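You operate a simulated robot arm through the tools that you are given. There is no shell and no other tool.

Carry out the task below with a simulated robot arm. There is one attempt and no reset: what you move stays moved.

Task
Clamp the crate lid, sand its rough edge smooth and put it on the crate.
Fine: slide its batten under the bench clamp; keep it clamped while you sand; block back, clamp open again. What is to be rubbed or washed off counts as gone when no trace of it is left.

The check looks at the end state, three seconds after you hand in, the way a careful person would. Anything else that was tipped, shoved, dropped, spilled or broken makes it a failure. Lids that push on must go on centred and level and be pressed home; caps that screw on are set level and turned clockwise until they are tight.

Robot
A 6-joint arm with a two-finger parallel gripper, fixed in place. Base frame: the origin is on the floor under the middle of its stand, x ahead of it, y to its left, z up. Readings come in m, degrees, newtons and seconds.
With the tool pointing down near the work surface it reaches from about 0.18 to 0.84 m from the base axis. Its first joint turns from -166.0 to 166.0 degrees. Payload 3.91 kg.
The TCP is the grasp point between the finger pads, 0.03 m short of the fingertips. In the tool frame z runs along the fingers and y along their closing line. Largest opening 0.11 m; finger width 0.02, thickness 0.01; the body of the gripper, 0.048 by 0.112 m, starts 0.055 m behind the TCP.
Orientation is told as [roll, pitch, yaw] about the base's x, y, z axes, in that order, counted from this pose: with the fingers straight down and closing along the base's y, the tool's x points along the base's -x, its y along +y and its z along -z.

Tools
- The arm moves only by the tool servo_tool. Its argument "commands" is text: rows parted by semicolons, each of 6 numbers parted by spaces: the shift along the base's x, y, z in units of 50 mm (1.0 is 50 mm), then the turn, a rotation vector about the base's x, y, z in units of 4 degrees (1.0 is 4 degrees). In form: x y z wx wy wz; .... A call has 1 to 20 rows; each row shifts and turns the commanded pose from where the row before left it. "gripper" is the opening, from 0 (shut) to 1 (fully open), set as the call begins (left out, the last holds). A call with a number of a shift or a turn outside -1 to 1 is refused whole. Rows are played at 5 a second. More than 0.05 m and 8.6 degrees between two rows, or a gripper value outside its range, and nothing of the call is played. A pose out of reach is approached as far as the arm can. The call stops where the force on the tool passes 90 N (or 10 N more than at its start, if that is more) or the arm is blocked; 0.2 s more then pass. Each finger travels about 0.108 m/s and halts on what it meets, pressing with about 36 N; the grip force reading is that of the motor and also rises with nothing between the fingers. The clock runs only during rows and for 0.2 s after the last one: add rows that do not move to give the fingers time. It gives the time, the measured TCP pose, the force on the tool (base axes), the opening and the grip force at its end, in the units of the frame above (readings bear some noise), with the torque about the TCP (base axes, N m) and any sound that the robot's microphone picked up, and new pictures: "pictures" is both (left out), scene, wrist or none.
- Cameras (640 x 400 px; columns grow to the right, rows downward): "scene" is fixed at [0.2195, 0.5013, 1.4471]; the picture's right is [-0.52, -0.85, 0.00], its down [-0.72, 0.44, -0.53] and it looks along [0.46, -0.28, -0.85] (base axes); focal length 330 px, centre (320, 200). "wrist" rides on the gripper at [0.077, 0.007, -0.114] in the tool frame; the picture's right is [-0.09, 1.00, 0.00], its down [-0.80, -0.07, -0.59] and it looks along [-0.59, -0.05, 0.80] (tool axes); focal length 270 px, centre (320, 200). There is no depth. A picture from a camera that has moved, and an enlarged one, comes with that camera's place and axes in the base frame and with its lens.
- lift_body(by): slides the trunk up (or, below 0, down) by that many m; the arm rides with it, the base frame stays. It gives what a move gives, with no picture.
- zoom(camera, box): a new picture of the part [left, top, right, bottom] of that camera's present view, enlarged. It takes no simulated time.
- close_job(): hands the job in; it is judged then, once.

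Nothing tells you positions but the pictures and the camera data. Unless the task says otherwise, let go and move clear before handing in.

The tools are called as name(argument=value, ...) on one line, values as JSON. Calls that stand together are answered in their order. servo_tool: Moves the arm, as the interface text tells. Its arguments: {"type":"object","properties":{"commands":{"type":"string"},"gripper":{"type":"number"},"pictures":{"type":"string","enum":["both","scene","wrist","none"]}},"required":["commands"]} The other tools are called the same way: lift_body (by) moves the trunk up or down; zoom (camera, box) takes an enlarged picture of a part of a camera's view; close_job () hands the job in.

At the start:

```text
t: 0.0
tcp_pos: [0.3269, 0.292, 1.1966]
orientation: [0.0, 0.0, 0.0]
ft_force: [-0.5, 0.8, 0.3]
wrist_torque: [-0.04, -0.03, 0.04]
opening: 0.1098
grip_force: 0.1
trunk travel left (down, up): [-0.475, 0.065]
```

scene: 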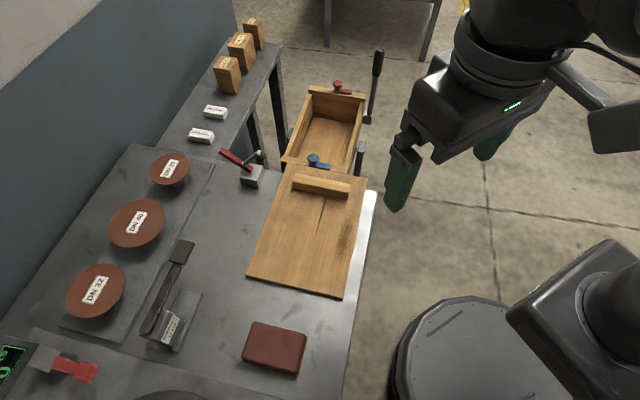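
wrist: 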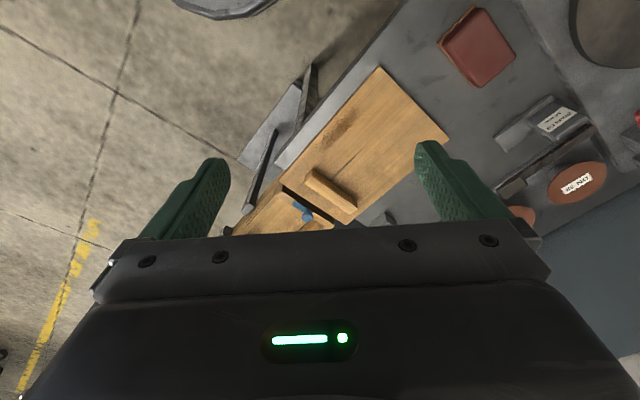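

I see a bench with a wooden lid (with a batten on top), a red-brown sanding block, a crate beyond the bench edge, and a small clamp with a red lever near the lid. I'll zoom in to understand the details before I move.

zoom(camera="scene", box=[220, 60, 400, 180])

zoom(camera="scene", box=[200, 130, 400, 310])

zoom(camera="scene", box=[0, 220, 320, 400])

zoom(camera="wrist", box=[220, 40, 480, 240])

```text
3.33 times, centred on (310, 120) of scene
camera zoom: at [0.2195, 0.5013, 1.4471], right [-0.52, -0.85, 0.0], down [-0.72, 0.44, -0.53], along [0.46, -0.28, -0.85], focal length 1100 px, centre (353, 467)
```

zoom: 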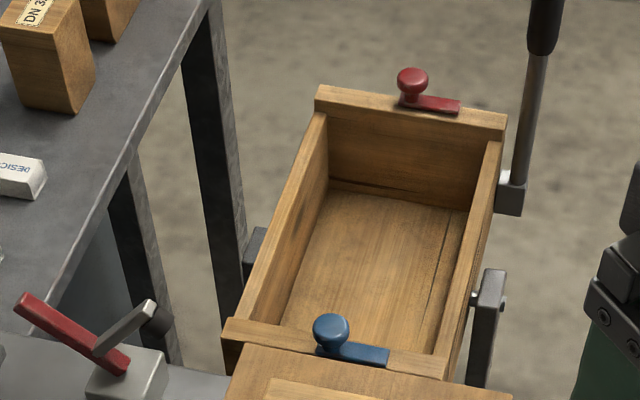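

```text
2.22 times, centred on (300, 220) of scene
camera zoom: at [0.2195, 0.5013, 1.4471], right [-0.52, -0.85, 0.0], down [-0.72, 0.44, -0.53], along [0.46, -0.28, -0.85], focal length 733 px, centre (364, 156)
```

zoom: 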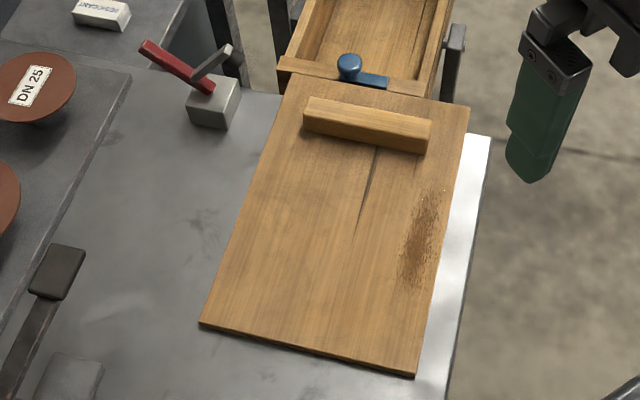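

```text
2.00 times, centred on (160, 310) of scene
camera zoom: at [0.2195, 0.5013, 1.4471], right [-0.52, -0.85, 0.0], down [-0.72, 0.44, -0.53], along [0.46, -0.28, -0.85], focal length 660 px, centre (640, -20)
```

zoom: 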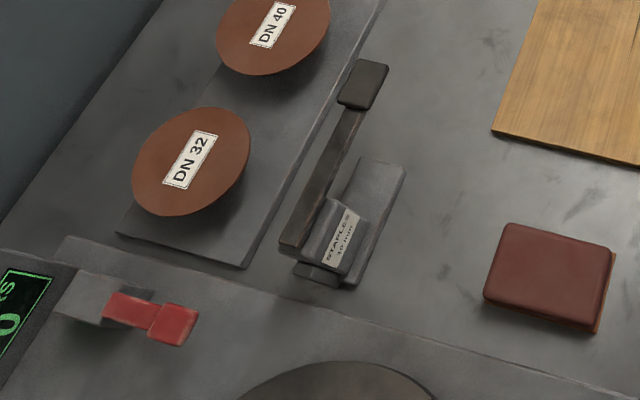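

```text
2.00 times, centred on (350, 140) of wrist
camera zoom: at [0.2514, 0.2981, 1.3115], right [0.09, 1.0, 0.0], down [0.8, -0.07, 0.59], along [0.59, -0.05, -0.8], focal length 541 px, centre (260, 320)
```

zoom: 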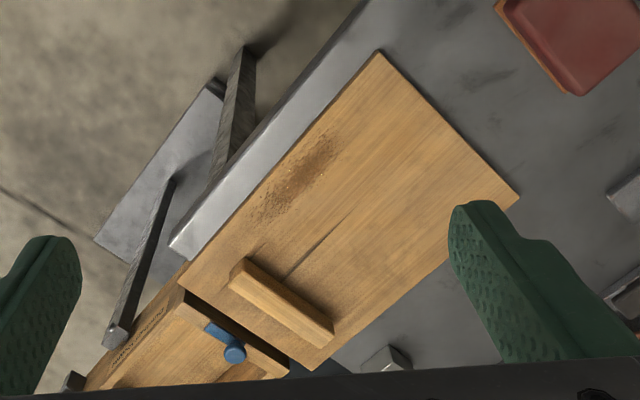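

The lid lies at about 45° to the base axes, centred near (0.50, 0.35, 0.865). Its batten is near (0.555, 0.293), the bench clamp near (0.66, 0.40), and the crate sits lower, beyond the bench. I'll go in for a closer look at the clamp from above the lid.

servo_tool(commands="0.355 -0.02 -0.162 0 0 0.9375;0.355 -0.02 -0.162 0 0 0.9375;0.355 -0.02 -0.162 0 0 0.9375;0.355 -0.02 -0.162 0 0 0.9375;0.355 -0.02 -0.162 0 0 0.9375;0.355 -0.02 -0.162 0 0 0.9375;0.355 -0.02 -0.162 0 0 0.9375;0.355 -0.02 -0.162 0 0 0.9375;0.355 -0.02 -0.162 0 0 0.9375;0.355 -0.02 -0.162 0 0 0.9375;0.355 -0.02 -0.162 0 0 0.9375;0.355 -0.02 -0.162 0 0 0.9375;0 0 0 0 0 0")

```text
t: 2.8
tcp_pos: [0.5417, 0.2787, 1.0989]
orientation: [-0.1, 0.0, 45.1]
ft_force: [0.9, 0.1, -0.1]
wrist_torque: [-0.04, 0.0, -0.03]
opening: 0.1098
grip_force: 0.1
trunk travel left (down, up): [-0.475, 0.065]
camera wrist: at [0.4828, 0.2293, 1.2135], right [-0.64, 0.77, 0.0], down [0.62, 0.52, 0.59], along [0.46, 0.38, -0.8], focal length 270 px, centre (320, 200)
```

scene: 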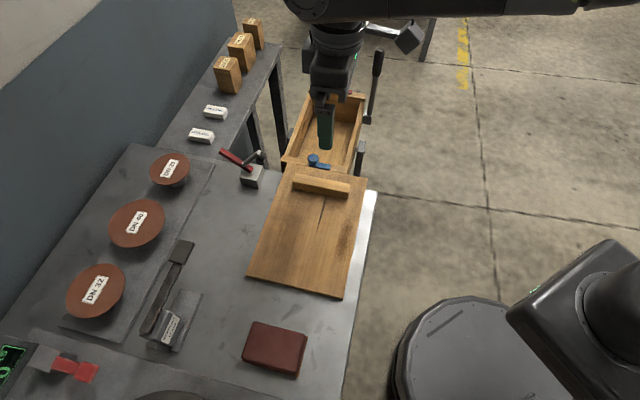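
wrist: 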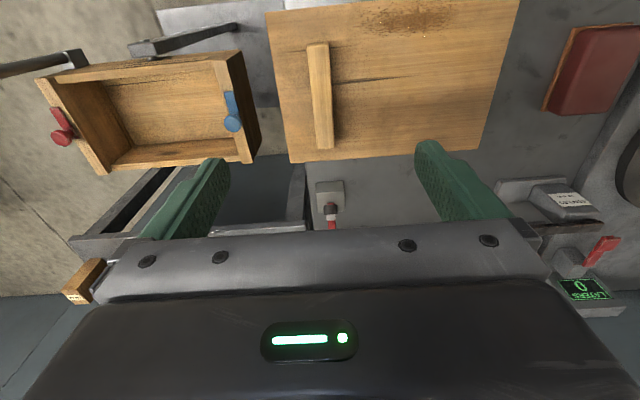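

The lid, batten, crate and clamp are now all visible from the wrist. I'll enlarge the parts I need.

zoom(camera="wrist", box=[0, 0, 280, 180])

zoom(camera="wrist", box=[250, 0, 530, 240])

zoom(camera="wrist", box=[280, 140, 400, 240])

zoom(camera="scene", box=[200, 130, 290, 200])

zoom(camera="wrist", box=[480, 0, 640, 130])

```text
2.22 times, centred on (140, 90) of wrist
camera zoom: at [0.4828, 0.2293, 1.2135], right [-0.64, 0.77, 0.0], down [0.62, 0.52, 0.59], along [0.46, 0.38, -0.8], focal length 601 px, centre (720, 444)
```

zoom: 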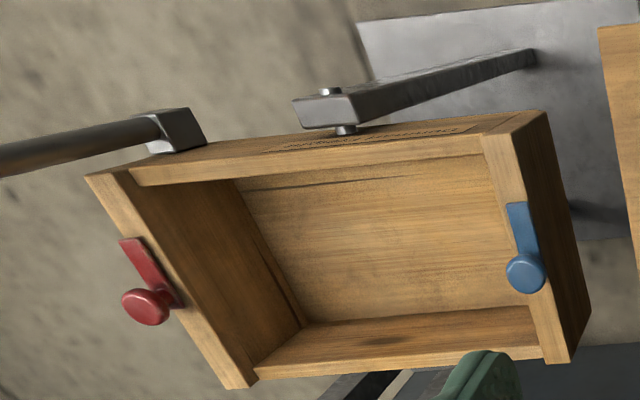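

```text
1.67 times, centred on (390, 120) of wrist
camera zoom: at [0.4828, 0.2293, 1.2135], right [-0.64, 0.77, 0.0], down [0.62, 0.52, 0.59], along [0.46, 0.38, -0.8], focal length 450 px, centre (203, 333)
```

zoom: 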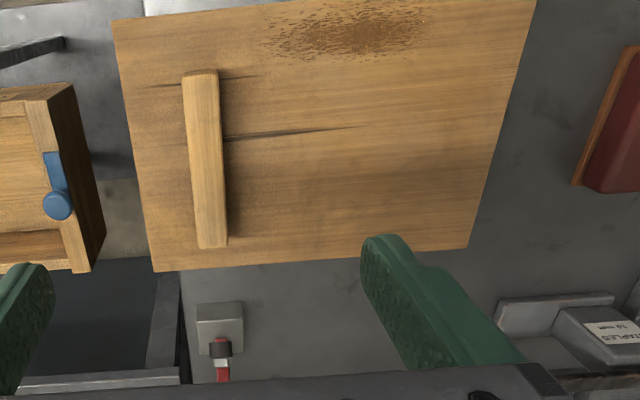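

```text
4.00 times, centred on (340, 190) of wrist
camera zoom: at [0.4828, 0.2293, 1.2135], right [-0.64, 0.77, 0.0], down [0.62, 0.52, 0.59], along [0.46, 0.38, -0.8], focal length 1081 px, centre (240, 240)
```

zoom: 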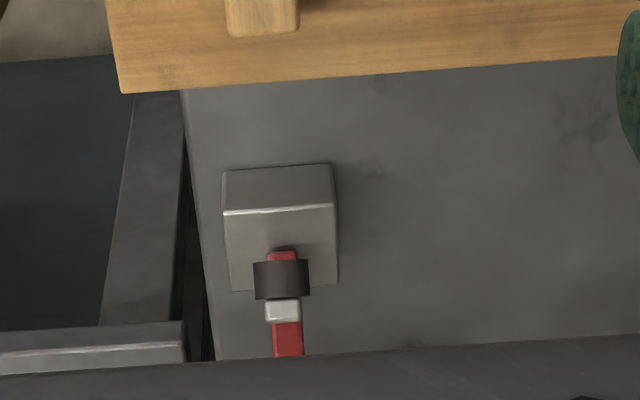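

```text
5.71 times, centred on (245, 165) of scene
camera zoom: at [0.2195, 0.5013, 1.4471], right [-0.52, -0.85, 0.0], down [-0.72, 0.44, -0.53], along [0.46, -0.28, -0.85], focal length 1885 px, centre (749, 400)
```

zoom: 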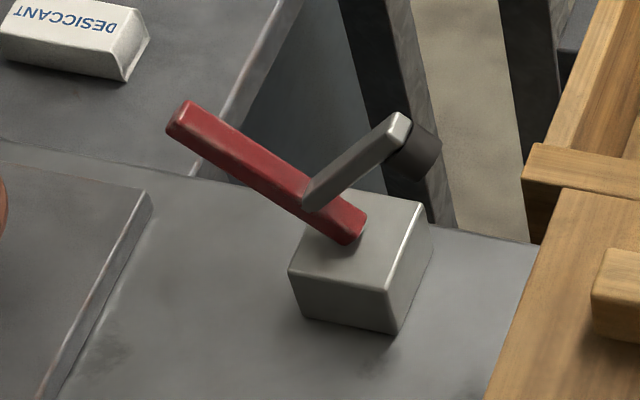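

```text
3.08 times, centred on (560, 65) of wrist
camera zoom: at [0.4828, 0.2293, 1.2135], right [-0.64, 0.77, 0.0], down [0.62, 0.52, 0.59], along [0.46, 0.38, -0.8], focal length 832 px, centre (-418, 615)
```

zoom: 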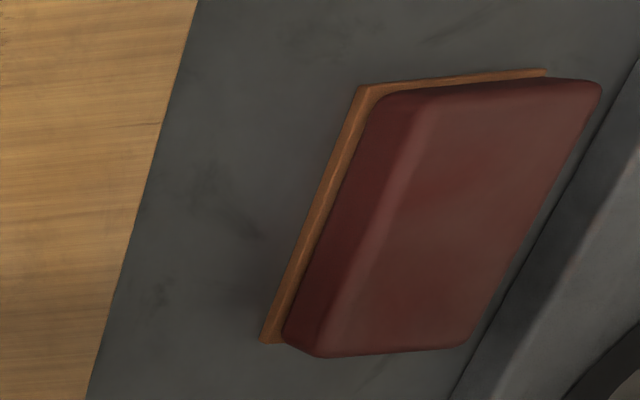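

The sanding block is the red-brown pad on a thin abrasive base. The clamp arm is raised, with its rubber pad in line with the batten (u≈0.185 along the bench). I'll swing round to see the clamp's side profile, staying high.

servo_tool(commands="0 0.24 0 0 0 -1;0 0.24 0 0 0 -1;0 0.24 0 0 0 -1;0 0.24 0 0 0 -1;0 0.24 0 0 0 -1;0 0.24 0 0 0 -1;0 0.24 0 0 0 -1;0 0.24 0 0 0 -1;0 0.24 0 0 0 -1;0 0.24 0 0 0 -1;0 0.24 0 0 0 -1;0 0.24 0 0 0 -1;0 0.24 0 0 0 -1;0 0.24 0 0 0 -1;0 0.24 0 0 0 -1;0 0.24 0 0 0 -1;0 0.24 0 0 0 -1;0 0.24 0 0 0 -1;0 0.24 0 0 0 -1;0 0.24 0 0 0 -1", pictures="wrist")

servo_tool(commands="0 0 0 0 0 -1;0 0 0 0 0 -1;0 0 0 0 0 -0.5;0 0 -0.3 -0.663 -0.663 0;0 0 -0.3 -0.663 -0.663 0;0 0 -0.3 -0.663 -0.663 0;0 0 -0.3 -0.663 -0.663 0;0 0 -0.3 -0.663 -0.663 0;0 0 -0.3 -0.663 -0.663 0;0 0 -0.3 -0.663 -0.663 0;0 0 -0.3 -0.663 -0.663 0;0 0 0 0 0 0", pictures="both")

```text
t: 7.0
tcp_pos: [0.5412, 0.5186, 1.0981]
orientation: [0.0, 0.0, -35.0]
ft_force: [0.0, 0.1, -1.2]
wrist_torque: [0.03, 0.01, 0.01]
opening: 0.11
grip_force: 0.0
trunk travel left (down, up): [-0.475, 0.065]
camera wrist: at [0.4826, 0.5689, 1.2142], right [0.64, 0.77, 0.0], down [0.62, -0.52, 0.59], along [0.45, -0.38, -0.8], focal length 270 px, centre (320, 200)
```

wrist: 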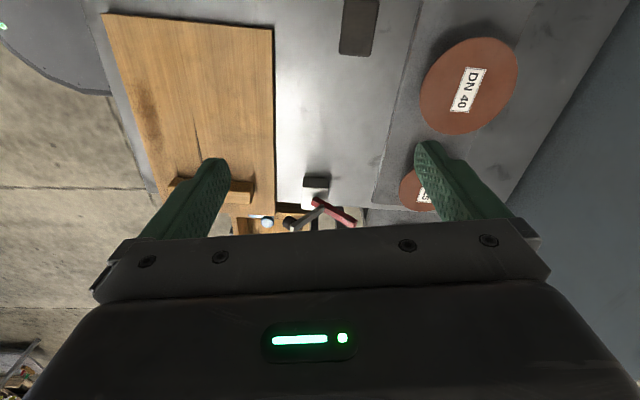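

```text
t: 9.6
tcp_pos: [0.5403, 0.5191, 0.9798]
orientation: [0.0, -30.0, -45.0]
ft_force: [0.6, 0.1, -0.1]
wrist_torque: [-0.01, -0.02, 0.03]
opening: 0.1103
grip_force: 0.0
trunk travel left (down, up): [-0.475, 0.065]
camera wrist: at [0.4589, 0.6118, 1.0404], right [0.76, 0.65, 0.04], down [0.23, -0.33, 0.92], along [0.61, -0.68, -0.4], focal length 270 px, centre (320, 200)
```

scene: 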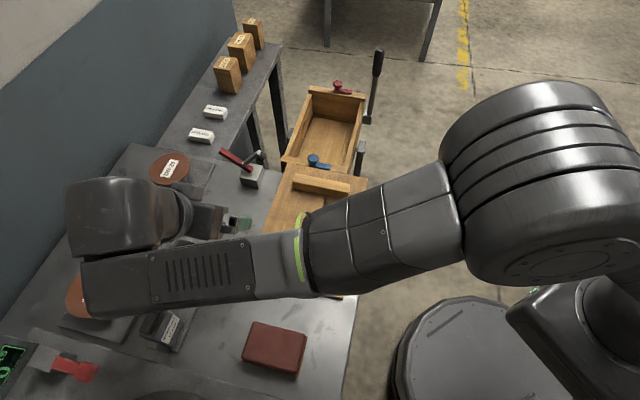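
wrist: 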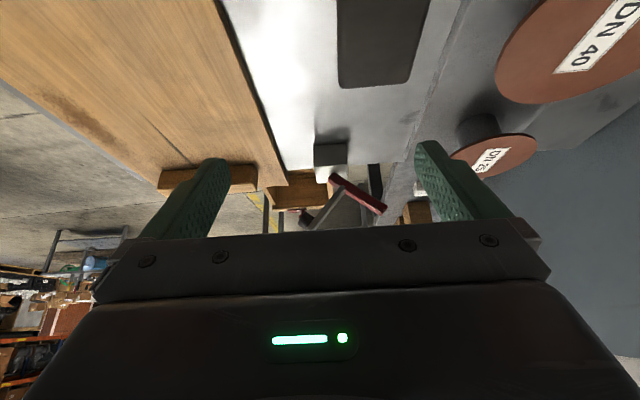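

I now have a side profile of the clamp, with the picture upside down. I'll enlarge it.

zoom(camera="wrist", box=[280, 120, 400, 235])

zoom(camera="wrist", box=[130, 100, 350, 235])

zoom(camera="scene", box=[270, 60, 390, 190])

```text
3.48 times, centred on (340, 178) of wrist
camera zoom: at [0.4589, 0.6118, 1.0404], right [0.76, 0.65, 0.04], down [0.23, -0.33, 0.92], along [0.61, -0.68, -0.4], focal length 940 px, centre (250, 278)
```

zoom: 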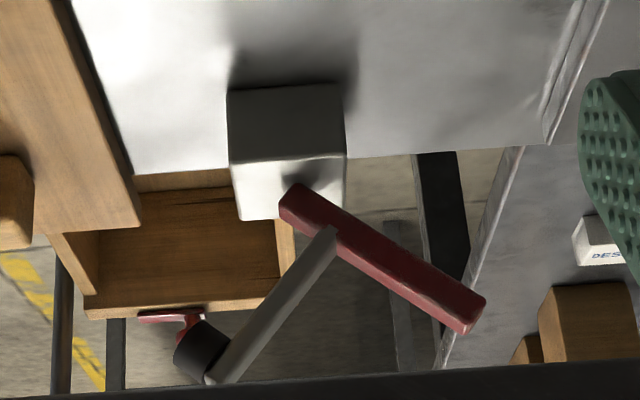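

```text
2.91 times, centred on (240, 168) of wrist
camera zoom: at [0.4589, 0.6118, 1.0404], right [0.76, 0.65, 0.04], down [0.23, -0.33, 0.92], along [0.61, -0.68, -0.4], focal length 786 px, centre (553, 294)
```

zoom: 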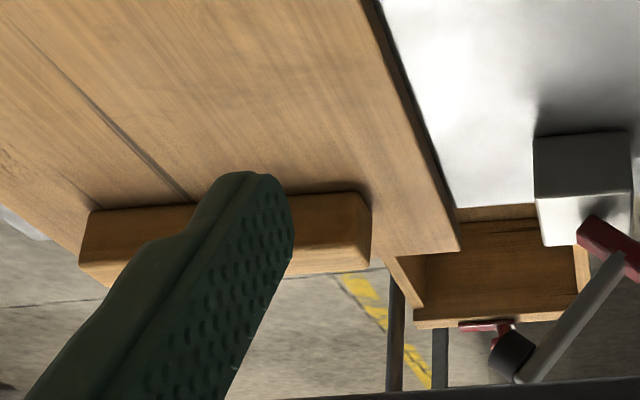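

```text
3.08 times, centred on (330, 125) of scene
camera zoom: at [0.2195, 0.5013, 1.4471], right [-0.52, -0.85, 0.0], down [-0.72, 0.44, -0.53], along [0.46, -0.28, -0.85], focal length 1015 px, centre (289, 431)
```

zoom: 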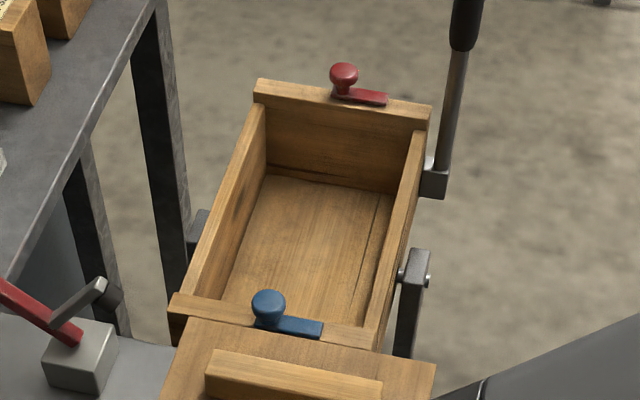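

The clamp profile is clear: the handle is tilted about 40° back and the arm is perpendicular to it. Closing means pushing the handle to upright, which puts the pad about 6 cm in front of the pivot. Next I'll look closely at the crate from above.

servo_tool(commands="0 0 0.25 0.663 0.663 0;0 0 0.25 0.663 0.663 0;0 0 0.25 0.663 0.663 0;0 0 0.25 0.663 0.663 0;0 0 0.25 0.663 0.663 0;0 0 0.25 0.663 0.663 0;0 0 0.25 0.663 0.663 0;0 0 0.25 0.663 0.663 0;0.478 -0.758 0 0 0 0;0.478 -0.758 0 0 0 0;0.478 -0.758 0 0 0 0;0.478 -0.758 0 0 0 0;0.478 -0.758 0 0 0 0;0.478 -0.758 0 0 0 0;0 0 0 0 0 0", pictures="wrist")

servo_tool(commands="0.478 -0.758 0 0 0 0;0.478 -0.758 0 0 0 0;0.478 -0.758 0 0 0 0;0.478 -0.758 0 0 0 0;0 0 0 0 0 0", pictures="both")

```text
t: 12.8
tcp_pos: [0.6853, 0.2913, 1.0791]
orientation: [0.0, 0.1, -45.1]
ft_force: [-0.5, -0.4, 0.4]
wrist_torque: [0.01, 0.01, -0.01]
opening: 0.1101
grip_force: 0.0
trunk travel left (down, up): [-0.475, 0.065]
camera wrist: at [0.6363, 0.3503, 1.1937], right [0.77, 0.64, 0.0], down [0.52, -0.62, 0.59], along [0.38, -0.46, -0.8], focal length 270 px, centre (320, 200)
```

wrist: 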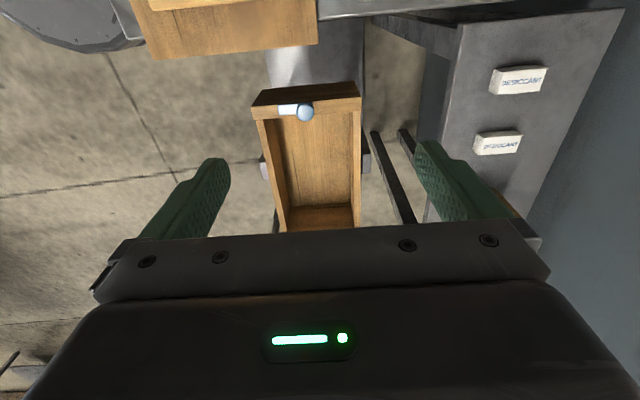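

```text
t: 14.0
tcp_pos: [0.7809, 0.1383, 1.0809]
orientation: [-0.1, -0.1, -45.0]
ft_force: [-0.7, -0.1, -1.1]
wrist_torque: [0.0, 0.01, -0.02]
opening: 0.11
grip_force: 0.0
trunk travel left (down, up): [-0.475, 0.065]
camera wrist: at [0.7328, 0.1985, 1.1948], right [0.77, 0.64, 0.0], down [0.52, -0.62, 0.59], along [0.38, -0.46, -0.8], focal length 270 px, centre (320, 200)
```

scene: 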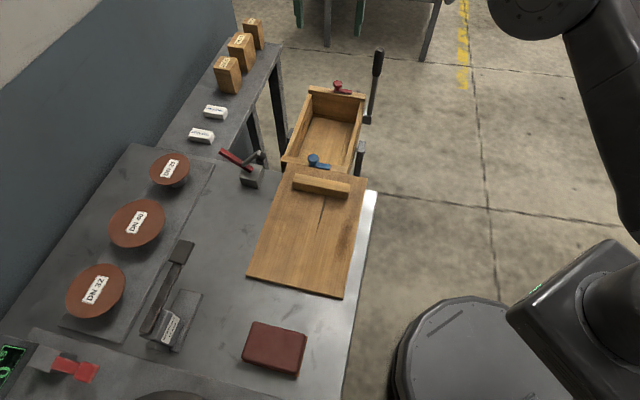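
wrist: 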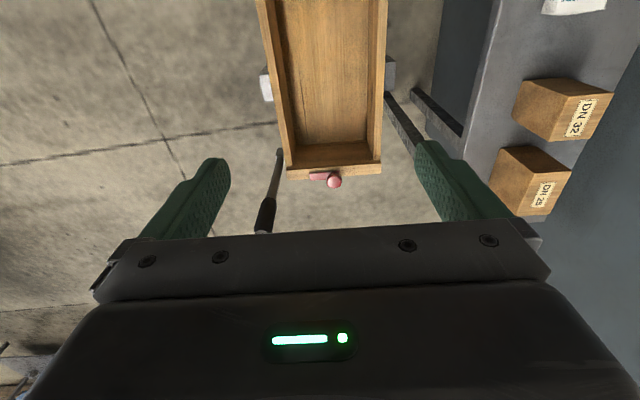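

I can see the crate from straight above now: red latch at the far end, blue at the near end. I'll zoom in for the details.

zoom(camera="wrist", box=[230, 0, 430, 200])

zoom(camera="scene", box=[275, 70, 395, 180])

zoom(camera="scene", box=[230, 140, 390, 310])

zoom(camera="scene", box=[200, 280, 360, 400])

```text
2.00 times, centred on (330, 100) of wrist
camera zoom: at [0.7328, 0.1985, 1.1948], right [0.77, 0.64, 0.0], down [0.52, -0.62, 0.59], along [0.38, -0.46, -0.8], focal length 541 px, centre (300, 400)
```

zoom: 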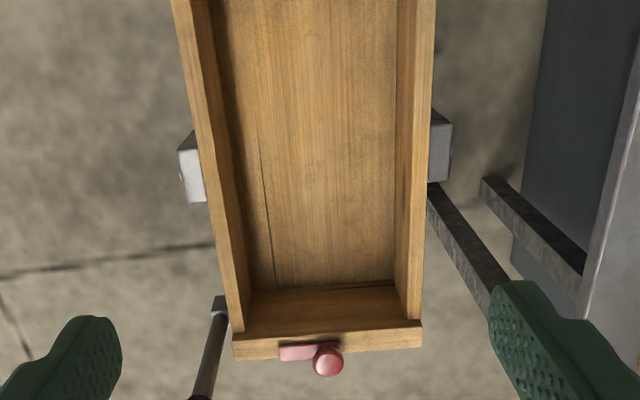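

```text
3.64 times, centred on (335, 125) of scene
camera zoom: at [0.2195, 0.5013, 1.4471], right [-0.52, -0.85, 0.0], down [-0.72, 0.44, -0.53], along [0.46, -0.28, -0.85], focal length 1200 px, centre (266, 473)
```

zoom: 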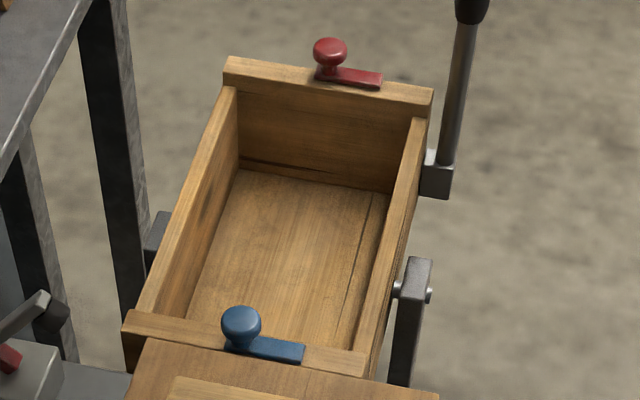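

```text
2.35 times, centred on (310, 225) of scene
camera zoom: at [0.2195, 0.5013, 1.4471], right [-0.52, -0.85, 0.0], down [-0.72, 0.44, -0.53], along [0.46, -0.28, -0.85], focal length 776 px, centre (344, 141)
```

zoom: 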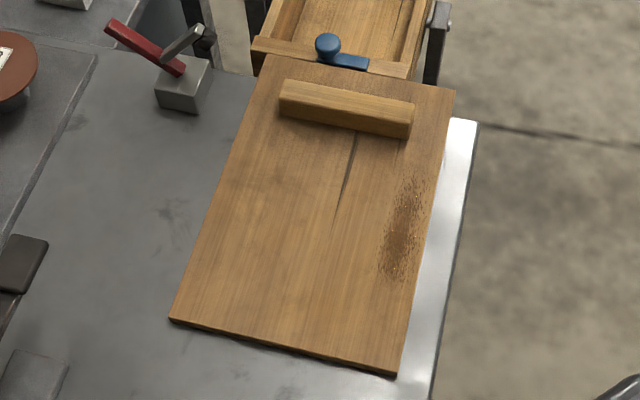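

```text
3.33 times, centred on (280, 340) of scene
camera zoom: at [0.2195, 0.5013, 1.4471], right [-0.52, -0.85, 0.0], down [-0.72, 0.44, -0.53], along [0.46, -0.28, -0.85], focal length 1100 px, centre (453, -267)
```

zoom: 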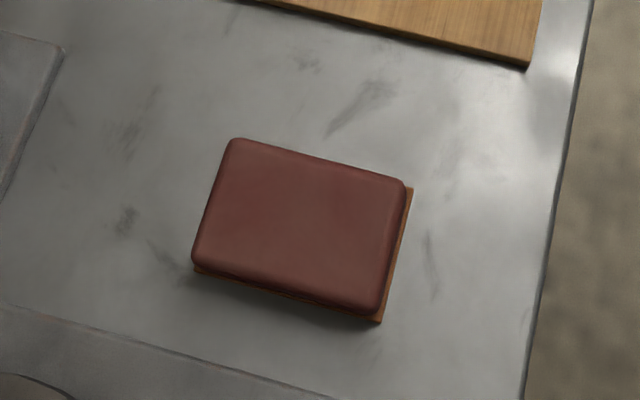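

The crate's end boards stand a little above the side walls, so the 0.268 m lid drops between the end boards (crate centre ≈ u 0.49, v 0.657). I'll test how far the arm reaches over the crate before choosing how to place the lid.

servo_tool(commands="0.445 -0.395 0 0 0 0;0.445 -0.395 0 0 0 0;0.445 -0.395 0 0 0 0;0.445 -0.395 0 0 0 0;0 0 0 0 0 0", pictures="wrist")

```text
t: 15.2
tcp_pos: [0.8207, 0.0537, 1.0661]
orientation: [0.1, -0.2, -45.0]
ft_force: [0.1, 0.1, 0.5]
wrist_torque: [-0.01, -0.02, 0.02]
opening: 0.1101
grip_force: 0.1
out of reach, approached as far as the arm can: row 2, 3, 4
trunk travel left (down, up): [-0.475, 0.065]
camera wrist: at [0.7712, 0.1145, 1.1803], right [0.77, 0.64, 0.0], down [0.51, -0.62, 0.6], along [0.38, -0.46, -0.8], focal length 270 px, centre (320, 200)
```

wrist: 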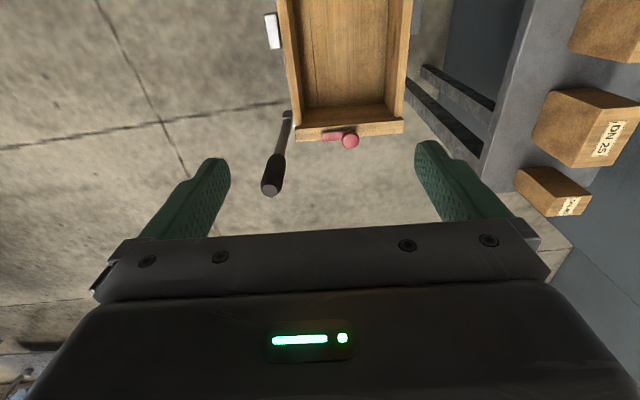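

The vertical-tool reach stops at about r≈0.82 here. I'll turn the gripper to the batten-gripping yaw (45°) and test whether leaning it back lets me reach the batten's natural final spot over the crate.

servo_tool(commands="0 0 0 0 0 1;0 0 0 0 0 1;0 0 0 0 0 1;0 0 0 0 0 1;0 0 0 0 0 1;0 0 0 0 0 1;0 0 0 0 0 1;0 0 0 0 0 1;0 0 0 0 0 1;0 0 0 0 0 1;0 0 0 0 0 1;0 0 0 0 0 1;0 0 0 0 0 1;0 0 0 0 0 1;0 0 0 0 0 1;0 0 0 0 0 1;0 0 0 0 0 1;0 0 0 0 0 1;0 0 0 0 0 1;0 0 0 0 0 1", pictures="none", gripper=0.4)

servo_tool(commands="0 0 0 0 0 1;0 0 0 0 0 1;0 0 0 0 0 0.5;0 0 0 0.7071 -0.7071 0;0 0 0 0.7071 -0.7071 0;0 0 0 0.7071 -0.7071 0;0 0 0 0.7071 -0.7071 0;0 0 0 0.7071 -0.7071 0;0 0 0 0 0 0", pictures="wrist")

```text
t: 19.4
tcp_pos: [0.8206, 0.0558, 1.0654]
orientation: [0.0, 0.1, 35.1]
ft_force: [-0.2, 0.9, 0.8]
wrist_torque: [0.01, 0.01, -0.02]
opening: 0.044
grip_force: 0.1
trunk travel left (down, up): [-0.475, 0.065]
```

```text
t: 21.4
tcp_pos: [0.8212, 0.0551, 1.0663]
orientation: [0.0, -20.1, 45.0]
ft_force: [-1.0, 0.2, -0.6]
wrist_torque: [0.01, 0.0, 0.01]
opening: 0.0441
grip_force: 0.0
trunk travel left (down, up): [-0.475, 0.065]
camera wrist: at [0.7377, -0.0179, 1.1469], right [-0.65, 0.76, 0.03], down [0.44, 0.34, 0.83], along [0.63, 0.55, -0.55], focal length 270 px, centre (320, 200)
```

wrist: 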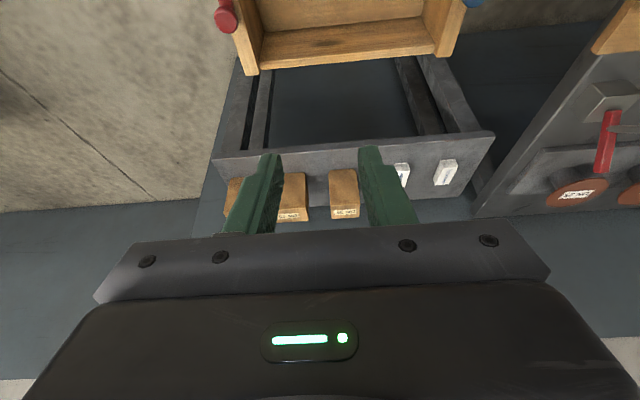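

With a 20° lean the pose still holds. I'll push out toward r≈0.87.

servo_tool(commands="0.5 0.05 0 0 0 0;0.5 0.05 0 0 0 0;0.2 0 0 0 0 0;0 0 0 0 0 0", pictures="none")

lift_body(by=-0.15)

servo_tool(commands="0.3 0 0.5 0 0 0;0.3 0 0.5 0 0 0;0 0 0.5 0 0 0;0 0 0 0 0 0", pictures="none")

```text
t: 22.4
tcp_pos: [0.8758, 0.0604, 1.0643]
orientation: [0.0, -20.2, 45.0]
ft_force: [0.8, 0.5, -0.4]
wrist_torque: [-0.02, 0.0, -0.03]
opening: 0.0442
grip_force: 0.0
out of reach, approached as far as the arm can: row 3
trunk travel left (down, up): [-0.475, 0.065]
```

```text
t: 24.1
tcp_pos: [0.8753, 0.0613, 0.9153]
orientation: [-0.1, -20.1, 45.0]
ft_force: [-0.4, 0.1, 0.2]
wrist_torque: [0.0, 0.01, 0.0]
opening: 0.0438
grip_force: 0.1
trunk travel left (down, up): [-0.325, 0.215]
```

```text
t: 25.1
tcp_pos: [0.8577, 0.0604, 0.9748]
orientation: [-0.1, -20.2, 44.9]
ft_force: [0.2, 0.0, -0.9]
wrist_torque: [0.02, 0.03, 0.0]
opening: 0.0441
grip_force: 0.0
out of reach, approached as far as the arm can: row 1, 2, 3
trunk travel left (down, up): [-0.325, 0.215]
```

A 20° lean about the batten's cross axis gives enough reach for the lid's natural orientation on the crate. I'll raise the trunk back and go above the batten with the tool upright.

lift_body(by=0.15)

servo_tool(commands="-0.52 0.37 -0.1 0 0 0;-0.52 0.37 -0.1 -0.7071 0.7071 0;-0.52 0.37 -0.1 -0.7071 0.7071 0;-0.52 0.37 -0.1 -0.7071 0.7071 0;-0.52 0.37 -0.1 -0.7071 0.7071 0;-0.52 0.37 -0.1 -0.7071 0.7071 0;-0.52 0.37 -0.1 0 0 0;-0.52 0.37 -0.1 0 0 0;-0.52 0.37 -0.1 0 0 0;-0.52 0.37 -0.1 0 0 0;-0.52 0.37 -0.1 0 0 0;-0.52 0.37 -0.1 0 0 0;0 0 0 0 0 0", pictures="both")

```text
t: 26.9
tcp_pos: [0.8575, 0.0608, 1.1242]
orientation: [-0.3, -20.3, 45.2]
ft_force: [0.4, -0.4, -0.5]
wrist_torque: [-0.02, 0.0, -0.01]
opening: 0.0441
grip_force: 0.0
trunk travel left (down, up): [-0.475, 0.065]
```

```text
t: 29.7
tcp_pos: [0.5456, 0.281, 1.0644]
orientation: [-0.2, -0.2, 45.0]
ft_force: [-1.3, -1.2, -1.1]
wrist_torque: [0.01, -0.03, 0.0]
opening: 0.0439
grip_force: 0.0
trunk travel left (down, up): [-0.475, 0.065]
camera wrist: at [0.4863, 0.2329, 1.1786], right [-0.64, 0.77, 0.0], down [0.61, 0.52, 0.6], along [0.46, 0.38, -0.8], focal length 270 px, centre (320, 200)
```

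scene: 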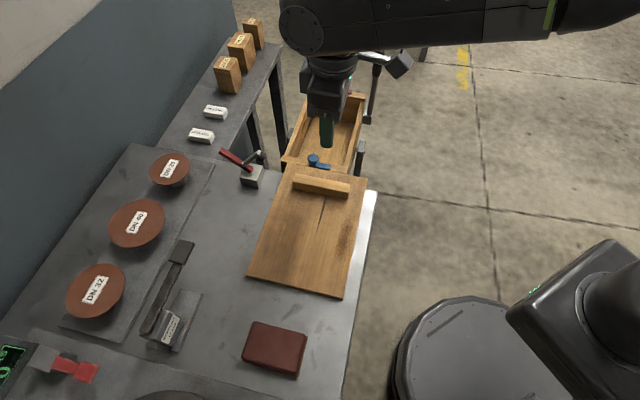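
wrist: 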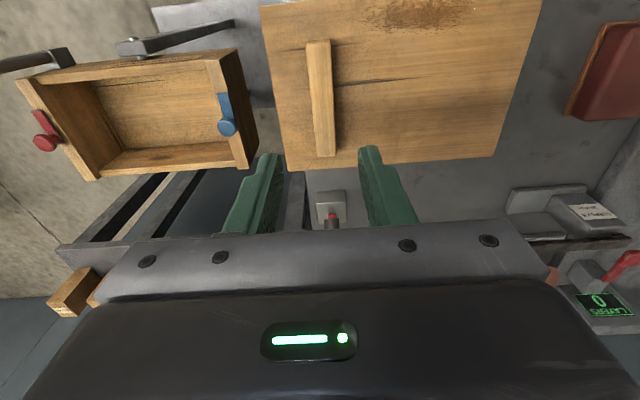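

The gripper is aligned above the batten (u≈0.187). I'll descend to just above it and look again.

servo_tool(commands="0 0 -0.65 0 0 0;0 0 -0.65 0 0 0;0 0 -0.65 0 0 0;0 0 -0.65 0 0 0;0 0 0 0 0 0", pictures="both", gripper=0.45)

zoom(camera="wrist", box=[200, 60, 440, 240])

zoom(camera="scene", box=[220, 120, 400, 240])

```text
t: 30.9
tcp_pos: [0.5466, 0.2808, 0.9337]
orientation: [-0.2, -0.3, 45.0]
ft_force: [-0.1, 0.1, -0.2]
wrist_torque: [0.0, 0.06, 0.01]
opening: 0.0498
grip_force: 0.1
trunk travel left (down, up): [-0.475, 0.065]
camera wrist: at [0.4869, 0.2323, 1.0476], right [-0.64, 0.77, 0.0], down [0.61, 0.52, 0.6], along [0.46, 0.38, -0.8], focal length 270 px, centre (320, 200)
```

scene: 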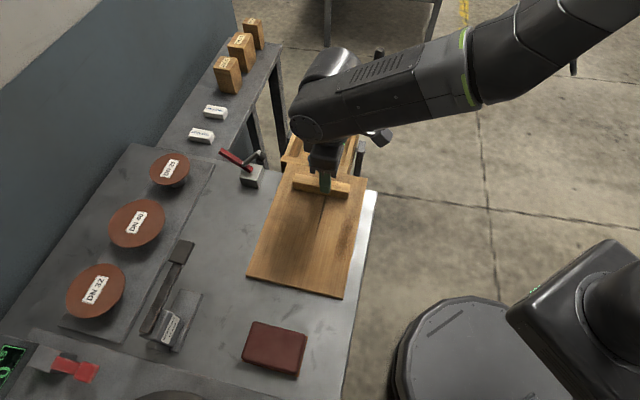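
wrist: 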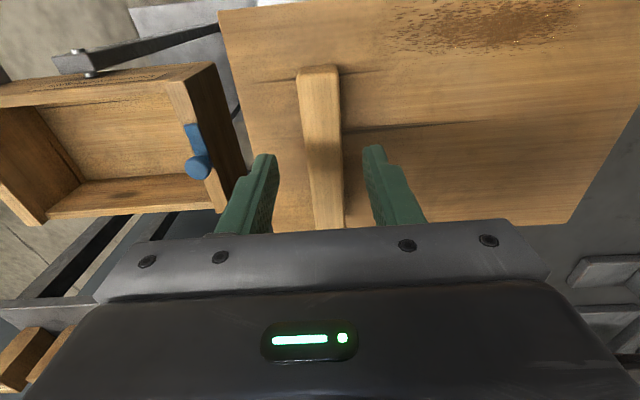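

```text
2.22 times, centred on (320, 150) of wrist
camera zoom: at [0.4869, 0.2323, 1.0476], right [-0.64, 0.77, 0.0], down [0.61, 0.52, 0.6], along [0.46, 0.38, -0.8], focal length 601 px, centre (320, 311)
```

zoom: 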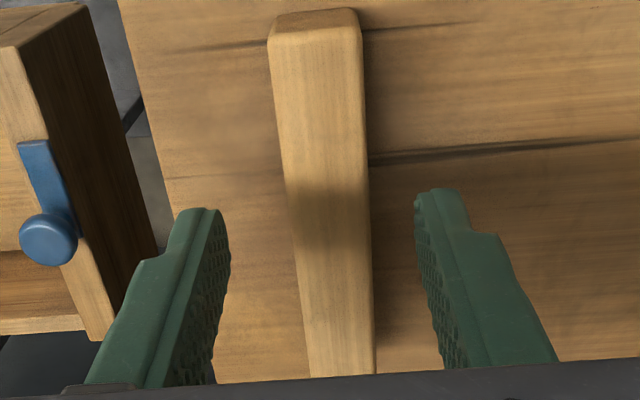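

```text
3.33 times, centred on (310, 180) of scene
camera zoom: at [0.2195, 0.5013, 1.4471], right [-0.52, -0.85, 0.0], down [-0.72, 0.44, -0.53], along [0.46, -0.28, -0.85], focal length 1100 px, centre (353, 267)
```

zoom: 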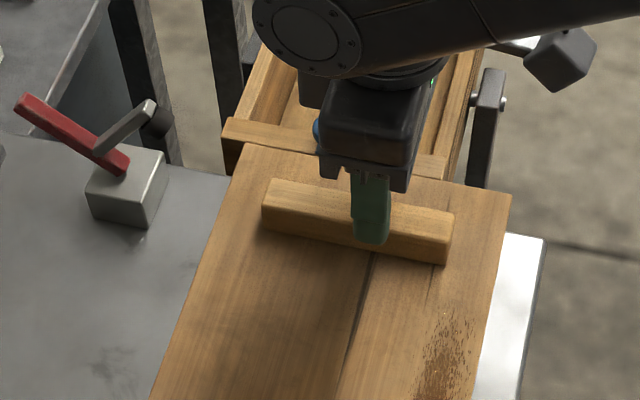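

The fingers straddle the batten symmetrically. I'll lower them alongside it and feel for the lid surface in small steps.

servo_tool(commands="0 0 -0.3 0 0 0;0 0 -0.3 0 0 0;0 0 -0.06 0 0 0;0 0 0 0 0 0", pictures="none")

servo_tool(commands="0 0 -0.03 0 0 0;0 0 0 0 0 0", pictures="none")

servo_tool(commands="0 0 -0.03 0 0 0;0 0 0 0 0 0", pictures="none")

```text
t: 31.9
tcp_pos: [0.5458, 0.2826, 0.9017]
orientation: [-0.2, -0.3, 45.0]
ft_force: [-0.4, 0.1, 0.6]
wrist_torque: [0.05, 0.01, 0.02]
opening: 0.0496
grip_force: 0.1
trunk travel left (down, up): [-0.475, 0.065]
```

```text
t: 32.5
tcp_pos: [0.5464, 0.2822, 0.8999]
orientation: [-0.2, -0.2, 45.0]
ft_force: [0.0, -0.1, 0.0]
wrist_torque: [0.0, 0.02, 0.0]
opening: 0.0495
grip_force: 0.1
trunk travel left (down, up): [-0.475, 0.065]
```

```text
t: 33.1
tcp_pos: [0.5447, 0.2819, 0.8979]
orientation: [-0.2, -0.2, 45.0]
ft_force: [0.0, -0.3, 0.0]
wrist_torque: [-0.03, -0.03, 0.0]
opening: 0.0491
grip_force: 0.1
trunk travel left (down, up): [-0.475, 0.065]
```

No contact yet; I'll keep going in small steps.

servo_tool(commands="0 0 -0.03 0 0 0;0 0 0 0 0 0", pictures="none")

servo_tool(commands="0 0 -0.03 0 0 0;0 0 0 0 0 0", pictures="none")

servo_tool(commands="0 0 -0.03 0 0 0;0 0 0 0 0 0", pictures="wrist")

```text
t: 33.7
tcp_pos: [0.5454, 0.2822, 0.8971]
orientation: [-0.1, -0.2, 44.9]
ft_force: [-0.4, -0.7, -0.3]
wrist_torque: [-0.02, -0.01, 0.01]
opening: 0.0495
grip_force: 0.1
trunk travel left (down, up): [-0.475, 0.065]
```

```text
t: 34.3
tcp_pos: [0.5452, 0.2821, 0.8956]
orientation: [-0.1, -0.2, 45.0]
ft_force: [-0.5, 0.5, -0.9]
wrist_torque: [0.02, -0.02, 0.06]
opening: 0.0496
grip_force: 0.0
trunk travel left (down, up): [-0.475, 0.065]
```

```text
t: 34.9
tcp_pos: [0.5457, 0.2829, 0.8941]
orientation: [-0.1, -0.2, 45.0]
ft_force: [-0.3, -0.4, -0.3]
wrist_torque: [0.0, -0.01, -0.04]
opening: 0.0495
grip_force: 0.1
trunk travel left (down, up): [-0.475, 0.065]
camera wrist: at [0.4864, 0.233, 1.0084], right [-0.64, 0.77, 0.0], down [0.61, 0.52, 0.6], along [0.46, 0.38, -0.8], focal length 270 px, centre (320, 200)
```

wrist: 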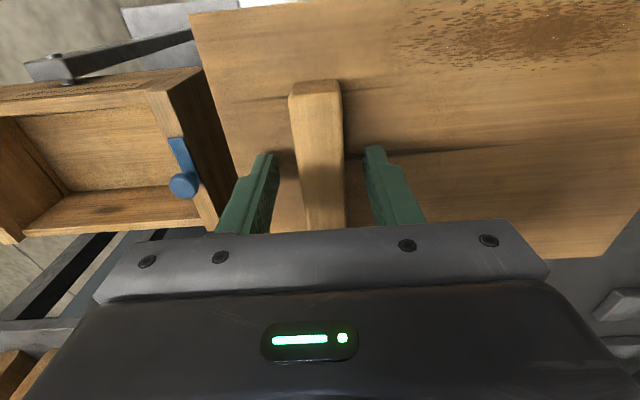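

servo_tool(commands="0 0 -0.03 0 0 0;0 0 0 0 0 0", pictures="none")

servo_tool(commands="0 0 -0.03 0 0 0;0 0 0 0 0 0", pictures="none")

servo_tool(commands="0 0 -0.03 0 0 0;0 0 0 0 0 0", pictures="none")

```text
t: 35.5
tcp_pos: [0.545, 0.2817, 0.893]
orientation: [-0.2, -0.2, 45.0]
ft_force: [0.5, -0.8, -0.6]
wrist_torque: [-0.02, 0.02, 0.0]
opening: 0.0494
grip_force: 0.1
trunk travel left (down, up): [-0.475, 0.065]
```

```text
t: 36.1
tcp_pos: [0.5451, 0.2822, 0.8917]
orientation: [-0.2, -0.4, 45.0]
ft_force: [0.0, 0.9, 9.2]
wrist_torque: [0.1, 0.21, -0.02]
opening: 0.0495
grip_force: 0.1
trunk travel left (down, up): [-0.475, 0.065]
```

```text
t: 36.7
tcp_pos: [0.5466, 0.2822, 0.8906]
orientation: [-0.2, -0.4, 45.0]
ft_force: [1.5, 2.2, 24.7]
wrist_torque: [0.39, 0.61, -0.11]
opening: 0.0496
grip_force: 0.8
trunk travel left (down, up): [-0.475, 0.065]
```

The lid's top is at z≈0.862. I'll back off a few millimetres and grip the batten.

servo_tool(commands="0 0 0.07 0 0 0;0 0 0 0 0 0", pictures="none")

servo_tool(commands="0 0 0 0 0 0;0 0 0 0 0 0;0 0 0 0 0 0;0 0 0 0 0 0", gripper=0.0, pictures="wrist")

```text
t: 37.3
tcp_pos: [0.5447, 0.2823, 0.892]
orientation: [-0.2, -0.1, 45.0]
ft_force: [1.9, 1.9, 5.8]
wrist_torque: [0.17, 0.09, -0.07]
opening: 0.0494
grip_force: 0.2
trunk travel left (down, up): [-0.475, 0.065]
```

```text
t: 38.3
tcp_pos: [0.5448, 0.2817, 0.8913]
orientation: [-0.2, -0.2, 45.0]
ft_force: [0.3, -0.5, 0.7]
wrist_torque: [-0.18, 0.0, 0.06]
opening: 0.0241
grip_force: 36.0
trunk travel left (down, up): [-0.475, 0.065]
camera wrist: at [0.4866, 0.2329, 1.0068], right [-0.64, 0.77, 0.0], down [0.61, 0.52, 0.6], along [0.46, 0.38, -0.8], focal length 270 px, centre (320, 200)
```

wrist: 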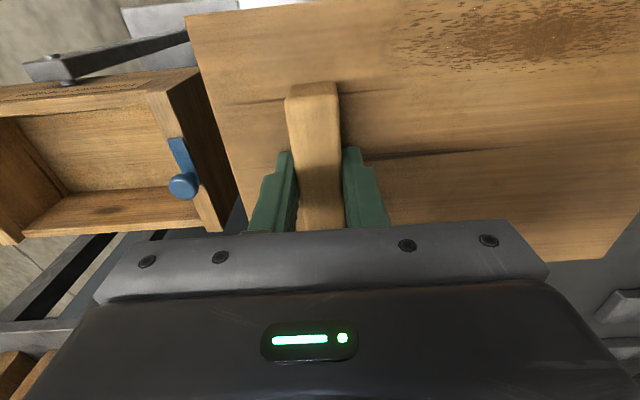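

The batten is gripped (24 mm wide). I'll slide the lid along its batten toward the clamp, watching the force.

servo_tool(commands="0.1414 0.1414 0 0 0 0;0.1414 0.1414 0 0 0 0;0.1414 0.1414 0 0 0 0;0 0 0 0 0 0", pictures="both")

zoom(camera="scene", box=[200, 120, 400, 310])

```text
t: 39.3
tcp_pos: [0.5664, 0.3037, 0.8933]
orientation: [-0.2, -0.1, 44.9]
ft_force: [0.8, 0.5, 0.7]
wrist_torque: [-0.17, -0.13, 0.03]
opening: 0.0238
grip_force: 35.8
trunk travel left (down, up): [-0.475, 0.065]
camera wrist: at [0.5082, 0.2544, 1.0074], right [-0.64, 0.77, 0.0], down [0.61, 0.52, 0.6], along [0.46, 0.38, -0.8], focal length 270 px, centre (320, 200)
```

scene: 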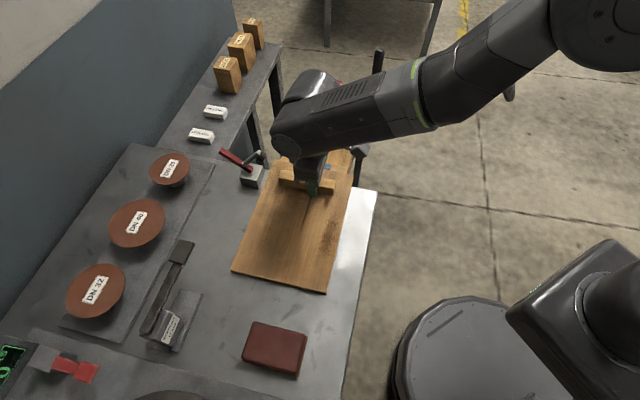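
wrist: 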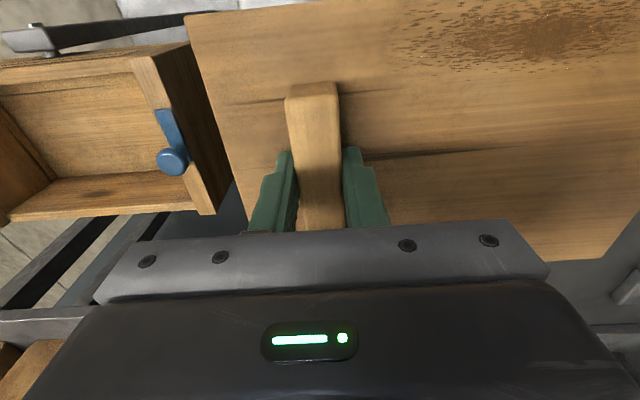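

```text
2.11 times, centred on (300, 215) of scene
camera zoom: at [0.2195, 0.5013, 1.4471], right [-0.52, -0.85, 0.0], down [-0.72, 0.44, -0.53], along [0.46, -0.28, -0.85], focal length 694 px, centre (362, 168)
```

zoom: 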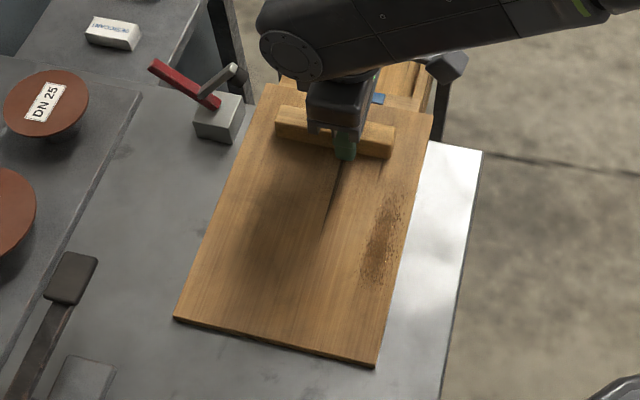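

About 9–10 mm remain between the lid's edge and the clamp body. I'll advance a little more.

servo_tool(commands="0.0849 0.0849 0 0 0 0;0 0 0 0 0 0", pictures="none")

zoom(camera="scene", box=[210, 130, 310, 200])

```text
t: 39.9
tcp_pos: [0.5711, 0.3068, 0.8936]
orientation: [-0.1, -0.1, 45.0]
ft_force: [-1.0, -0.3, 0.1]
wrist_torque: [-0.17, -0.11, 0.0]
opening: 0.0235
grip_force: 36.0
trunk travel left (down, up): [-0.475, 0.065]
```

```text
5.71 times, centred on (260, 165) of scene
camera zoom: at [0.2195, 0.5013, 1.4471], right [-0.52, -0.85, 0.0], down [-0.72, 0.44, -0.53], along [0.46, -0.28, -0.85], focal length 1885 px, centre (663, 400)
```

zoom: 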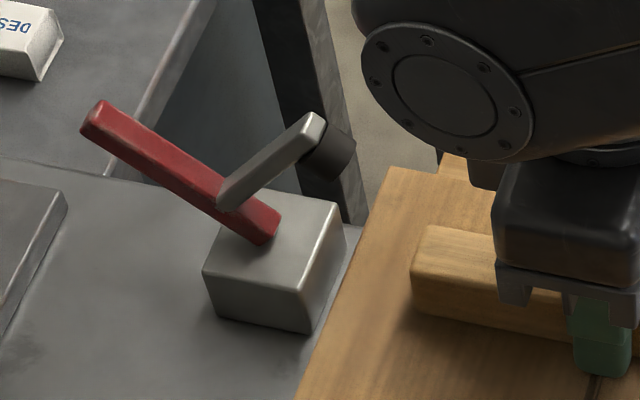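

servo_tool(commands="0.0707 0.0707 0 0 0 0;0 0 0 0 0 0", pictures="none")

zoom(camera="scene", box=[210, 130, 310, 200])

```text
t: 40.5
tcp_pos: [0.5746, 0.3118, 0.8936]
orientation: [-0.2, -0.2, 45.0]
ft_force: [0.5, 0.4, -0.6]
wrist_torque: [-0.19, -0.13, 0.02]
opening: 0.0238
grip_force: 35.9
trunk travel left (down, up): [-0.475, 0.065]
```

```text
5.71 times, centred on (260, 165) of scene
camera zoom: at [0.2195, 0.5013, 1.4471], right [-0.52, -0.85, 0.0], down [-0.72, 0.44, -0.53], along [0.46, -0.28, -0.85], focal length 1885 px, centre (663, 400)
```

zoom: 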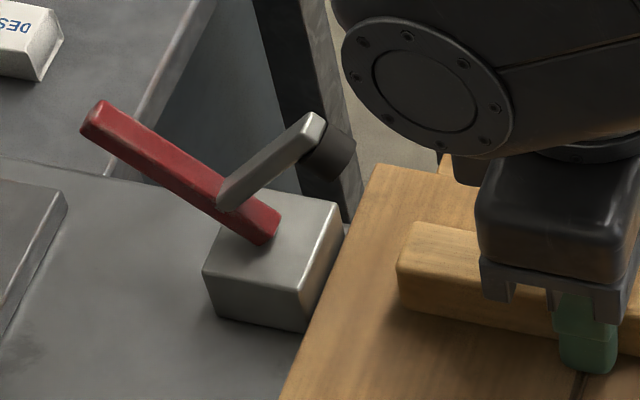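

servo_tool(commands="0.0424 0.0424 0 0 0 0;0 0 0 0 0 0", pictures="none")

servo_tool(commands="0.0212 0.0212 0 0 0 0;0 0 0 0 0 0", pictures="none")

zoom(camera="scene", box=[210, 130, 310, 200])

```text
t: 41.1
tcp_pos: [0.5761, 0.3119, 0.8941]
orientation: [-0.1, -0.1, 45.0]
ft_force: [-6.1, -7.0, -0.2]
wrist_torque: [-0.43, 0.12, 0.04]
opening: 0.0237
grip_force: 36.1
trunk travel left (down, up): [-0.475, 0.065]
```

```text
t: 41.7
tcp_pos: [0.5758, 0.3129, 0.8928]
orientation: [-0.2, 0.0, 45.0]
ft_force: [-16.4, -14.1, -1.5]
wrist_torque: [-0.79, 0.54, 0.05]
opening: 0.0234
grip_force: 36.2
trunk travel left (down, up): [-0.475, 0.065]
```

```text
5.71 times, centred on (260, 165) of scene
camera zoom: at [0.2195, 0.5013, 1.4471], right [-0.52, -0.85, 0.0], down [-0.72, 0.44, -0.53], along [0.46, -0.28, -0.85], focal length 1885 px, centre (663, 400)
```

zoom: 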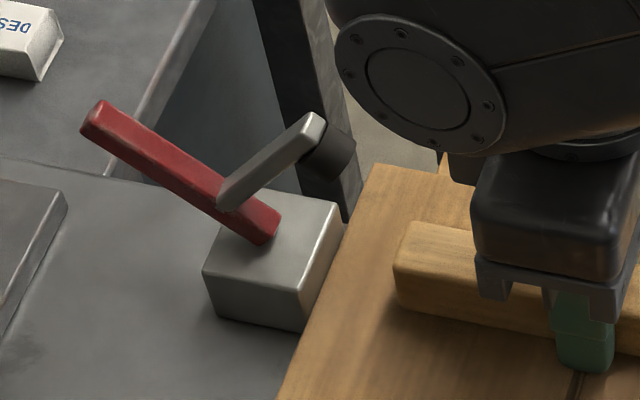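

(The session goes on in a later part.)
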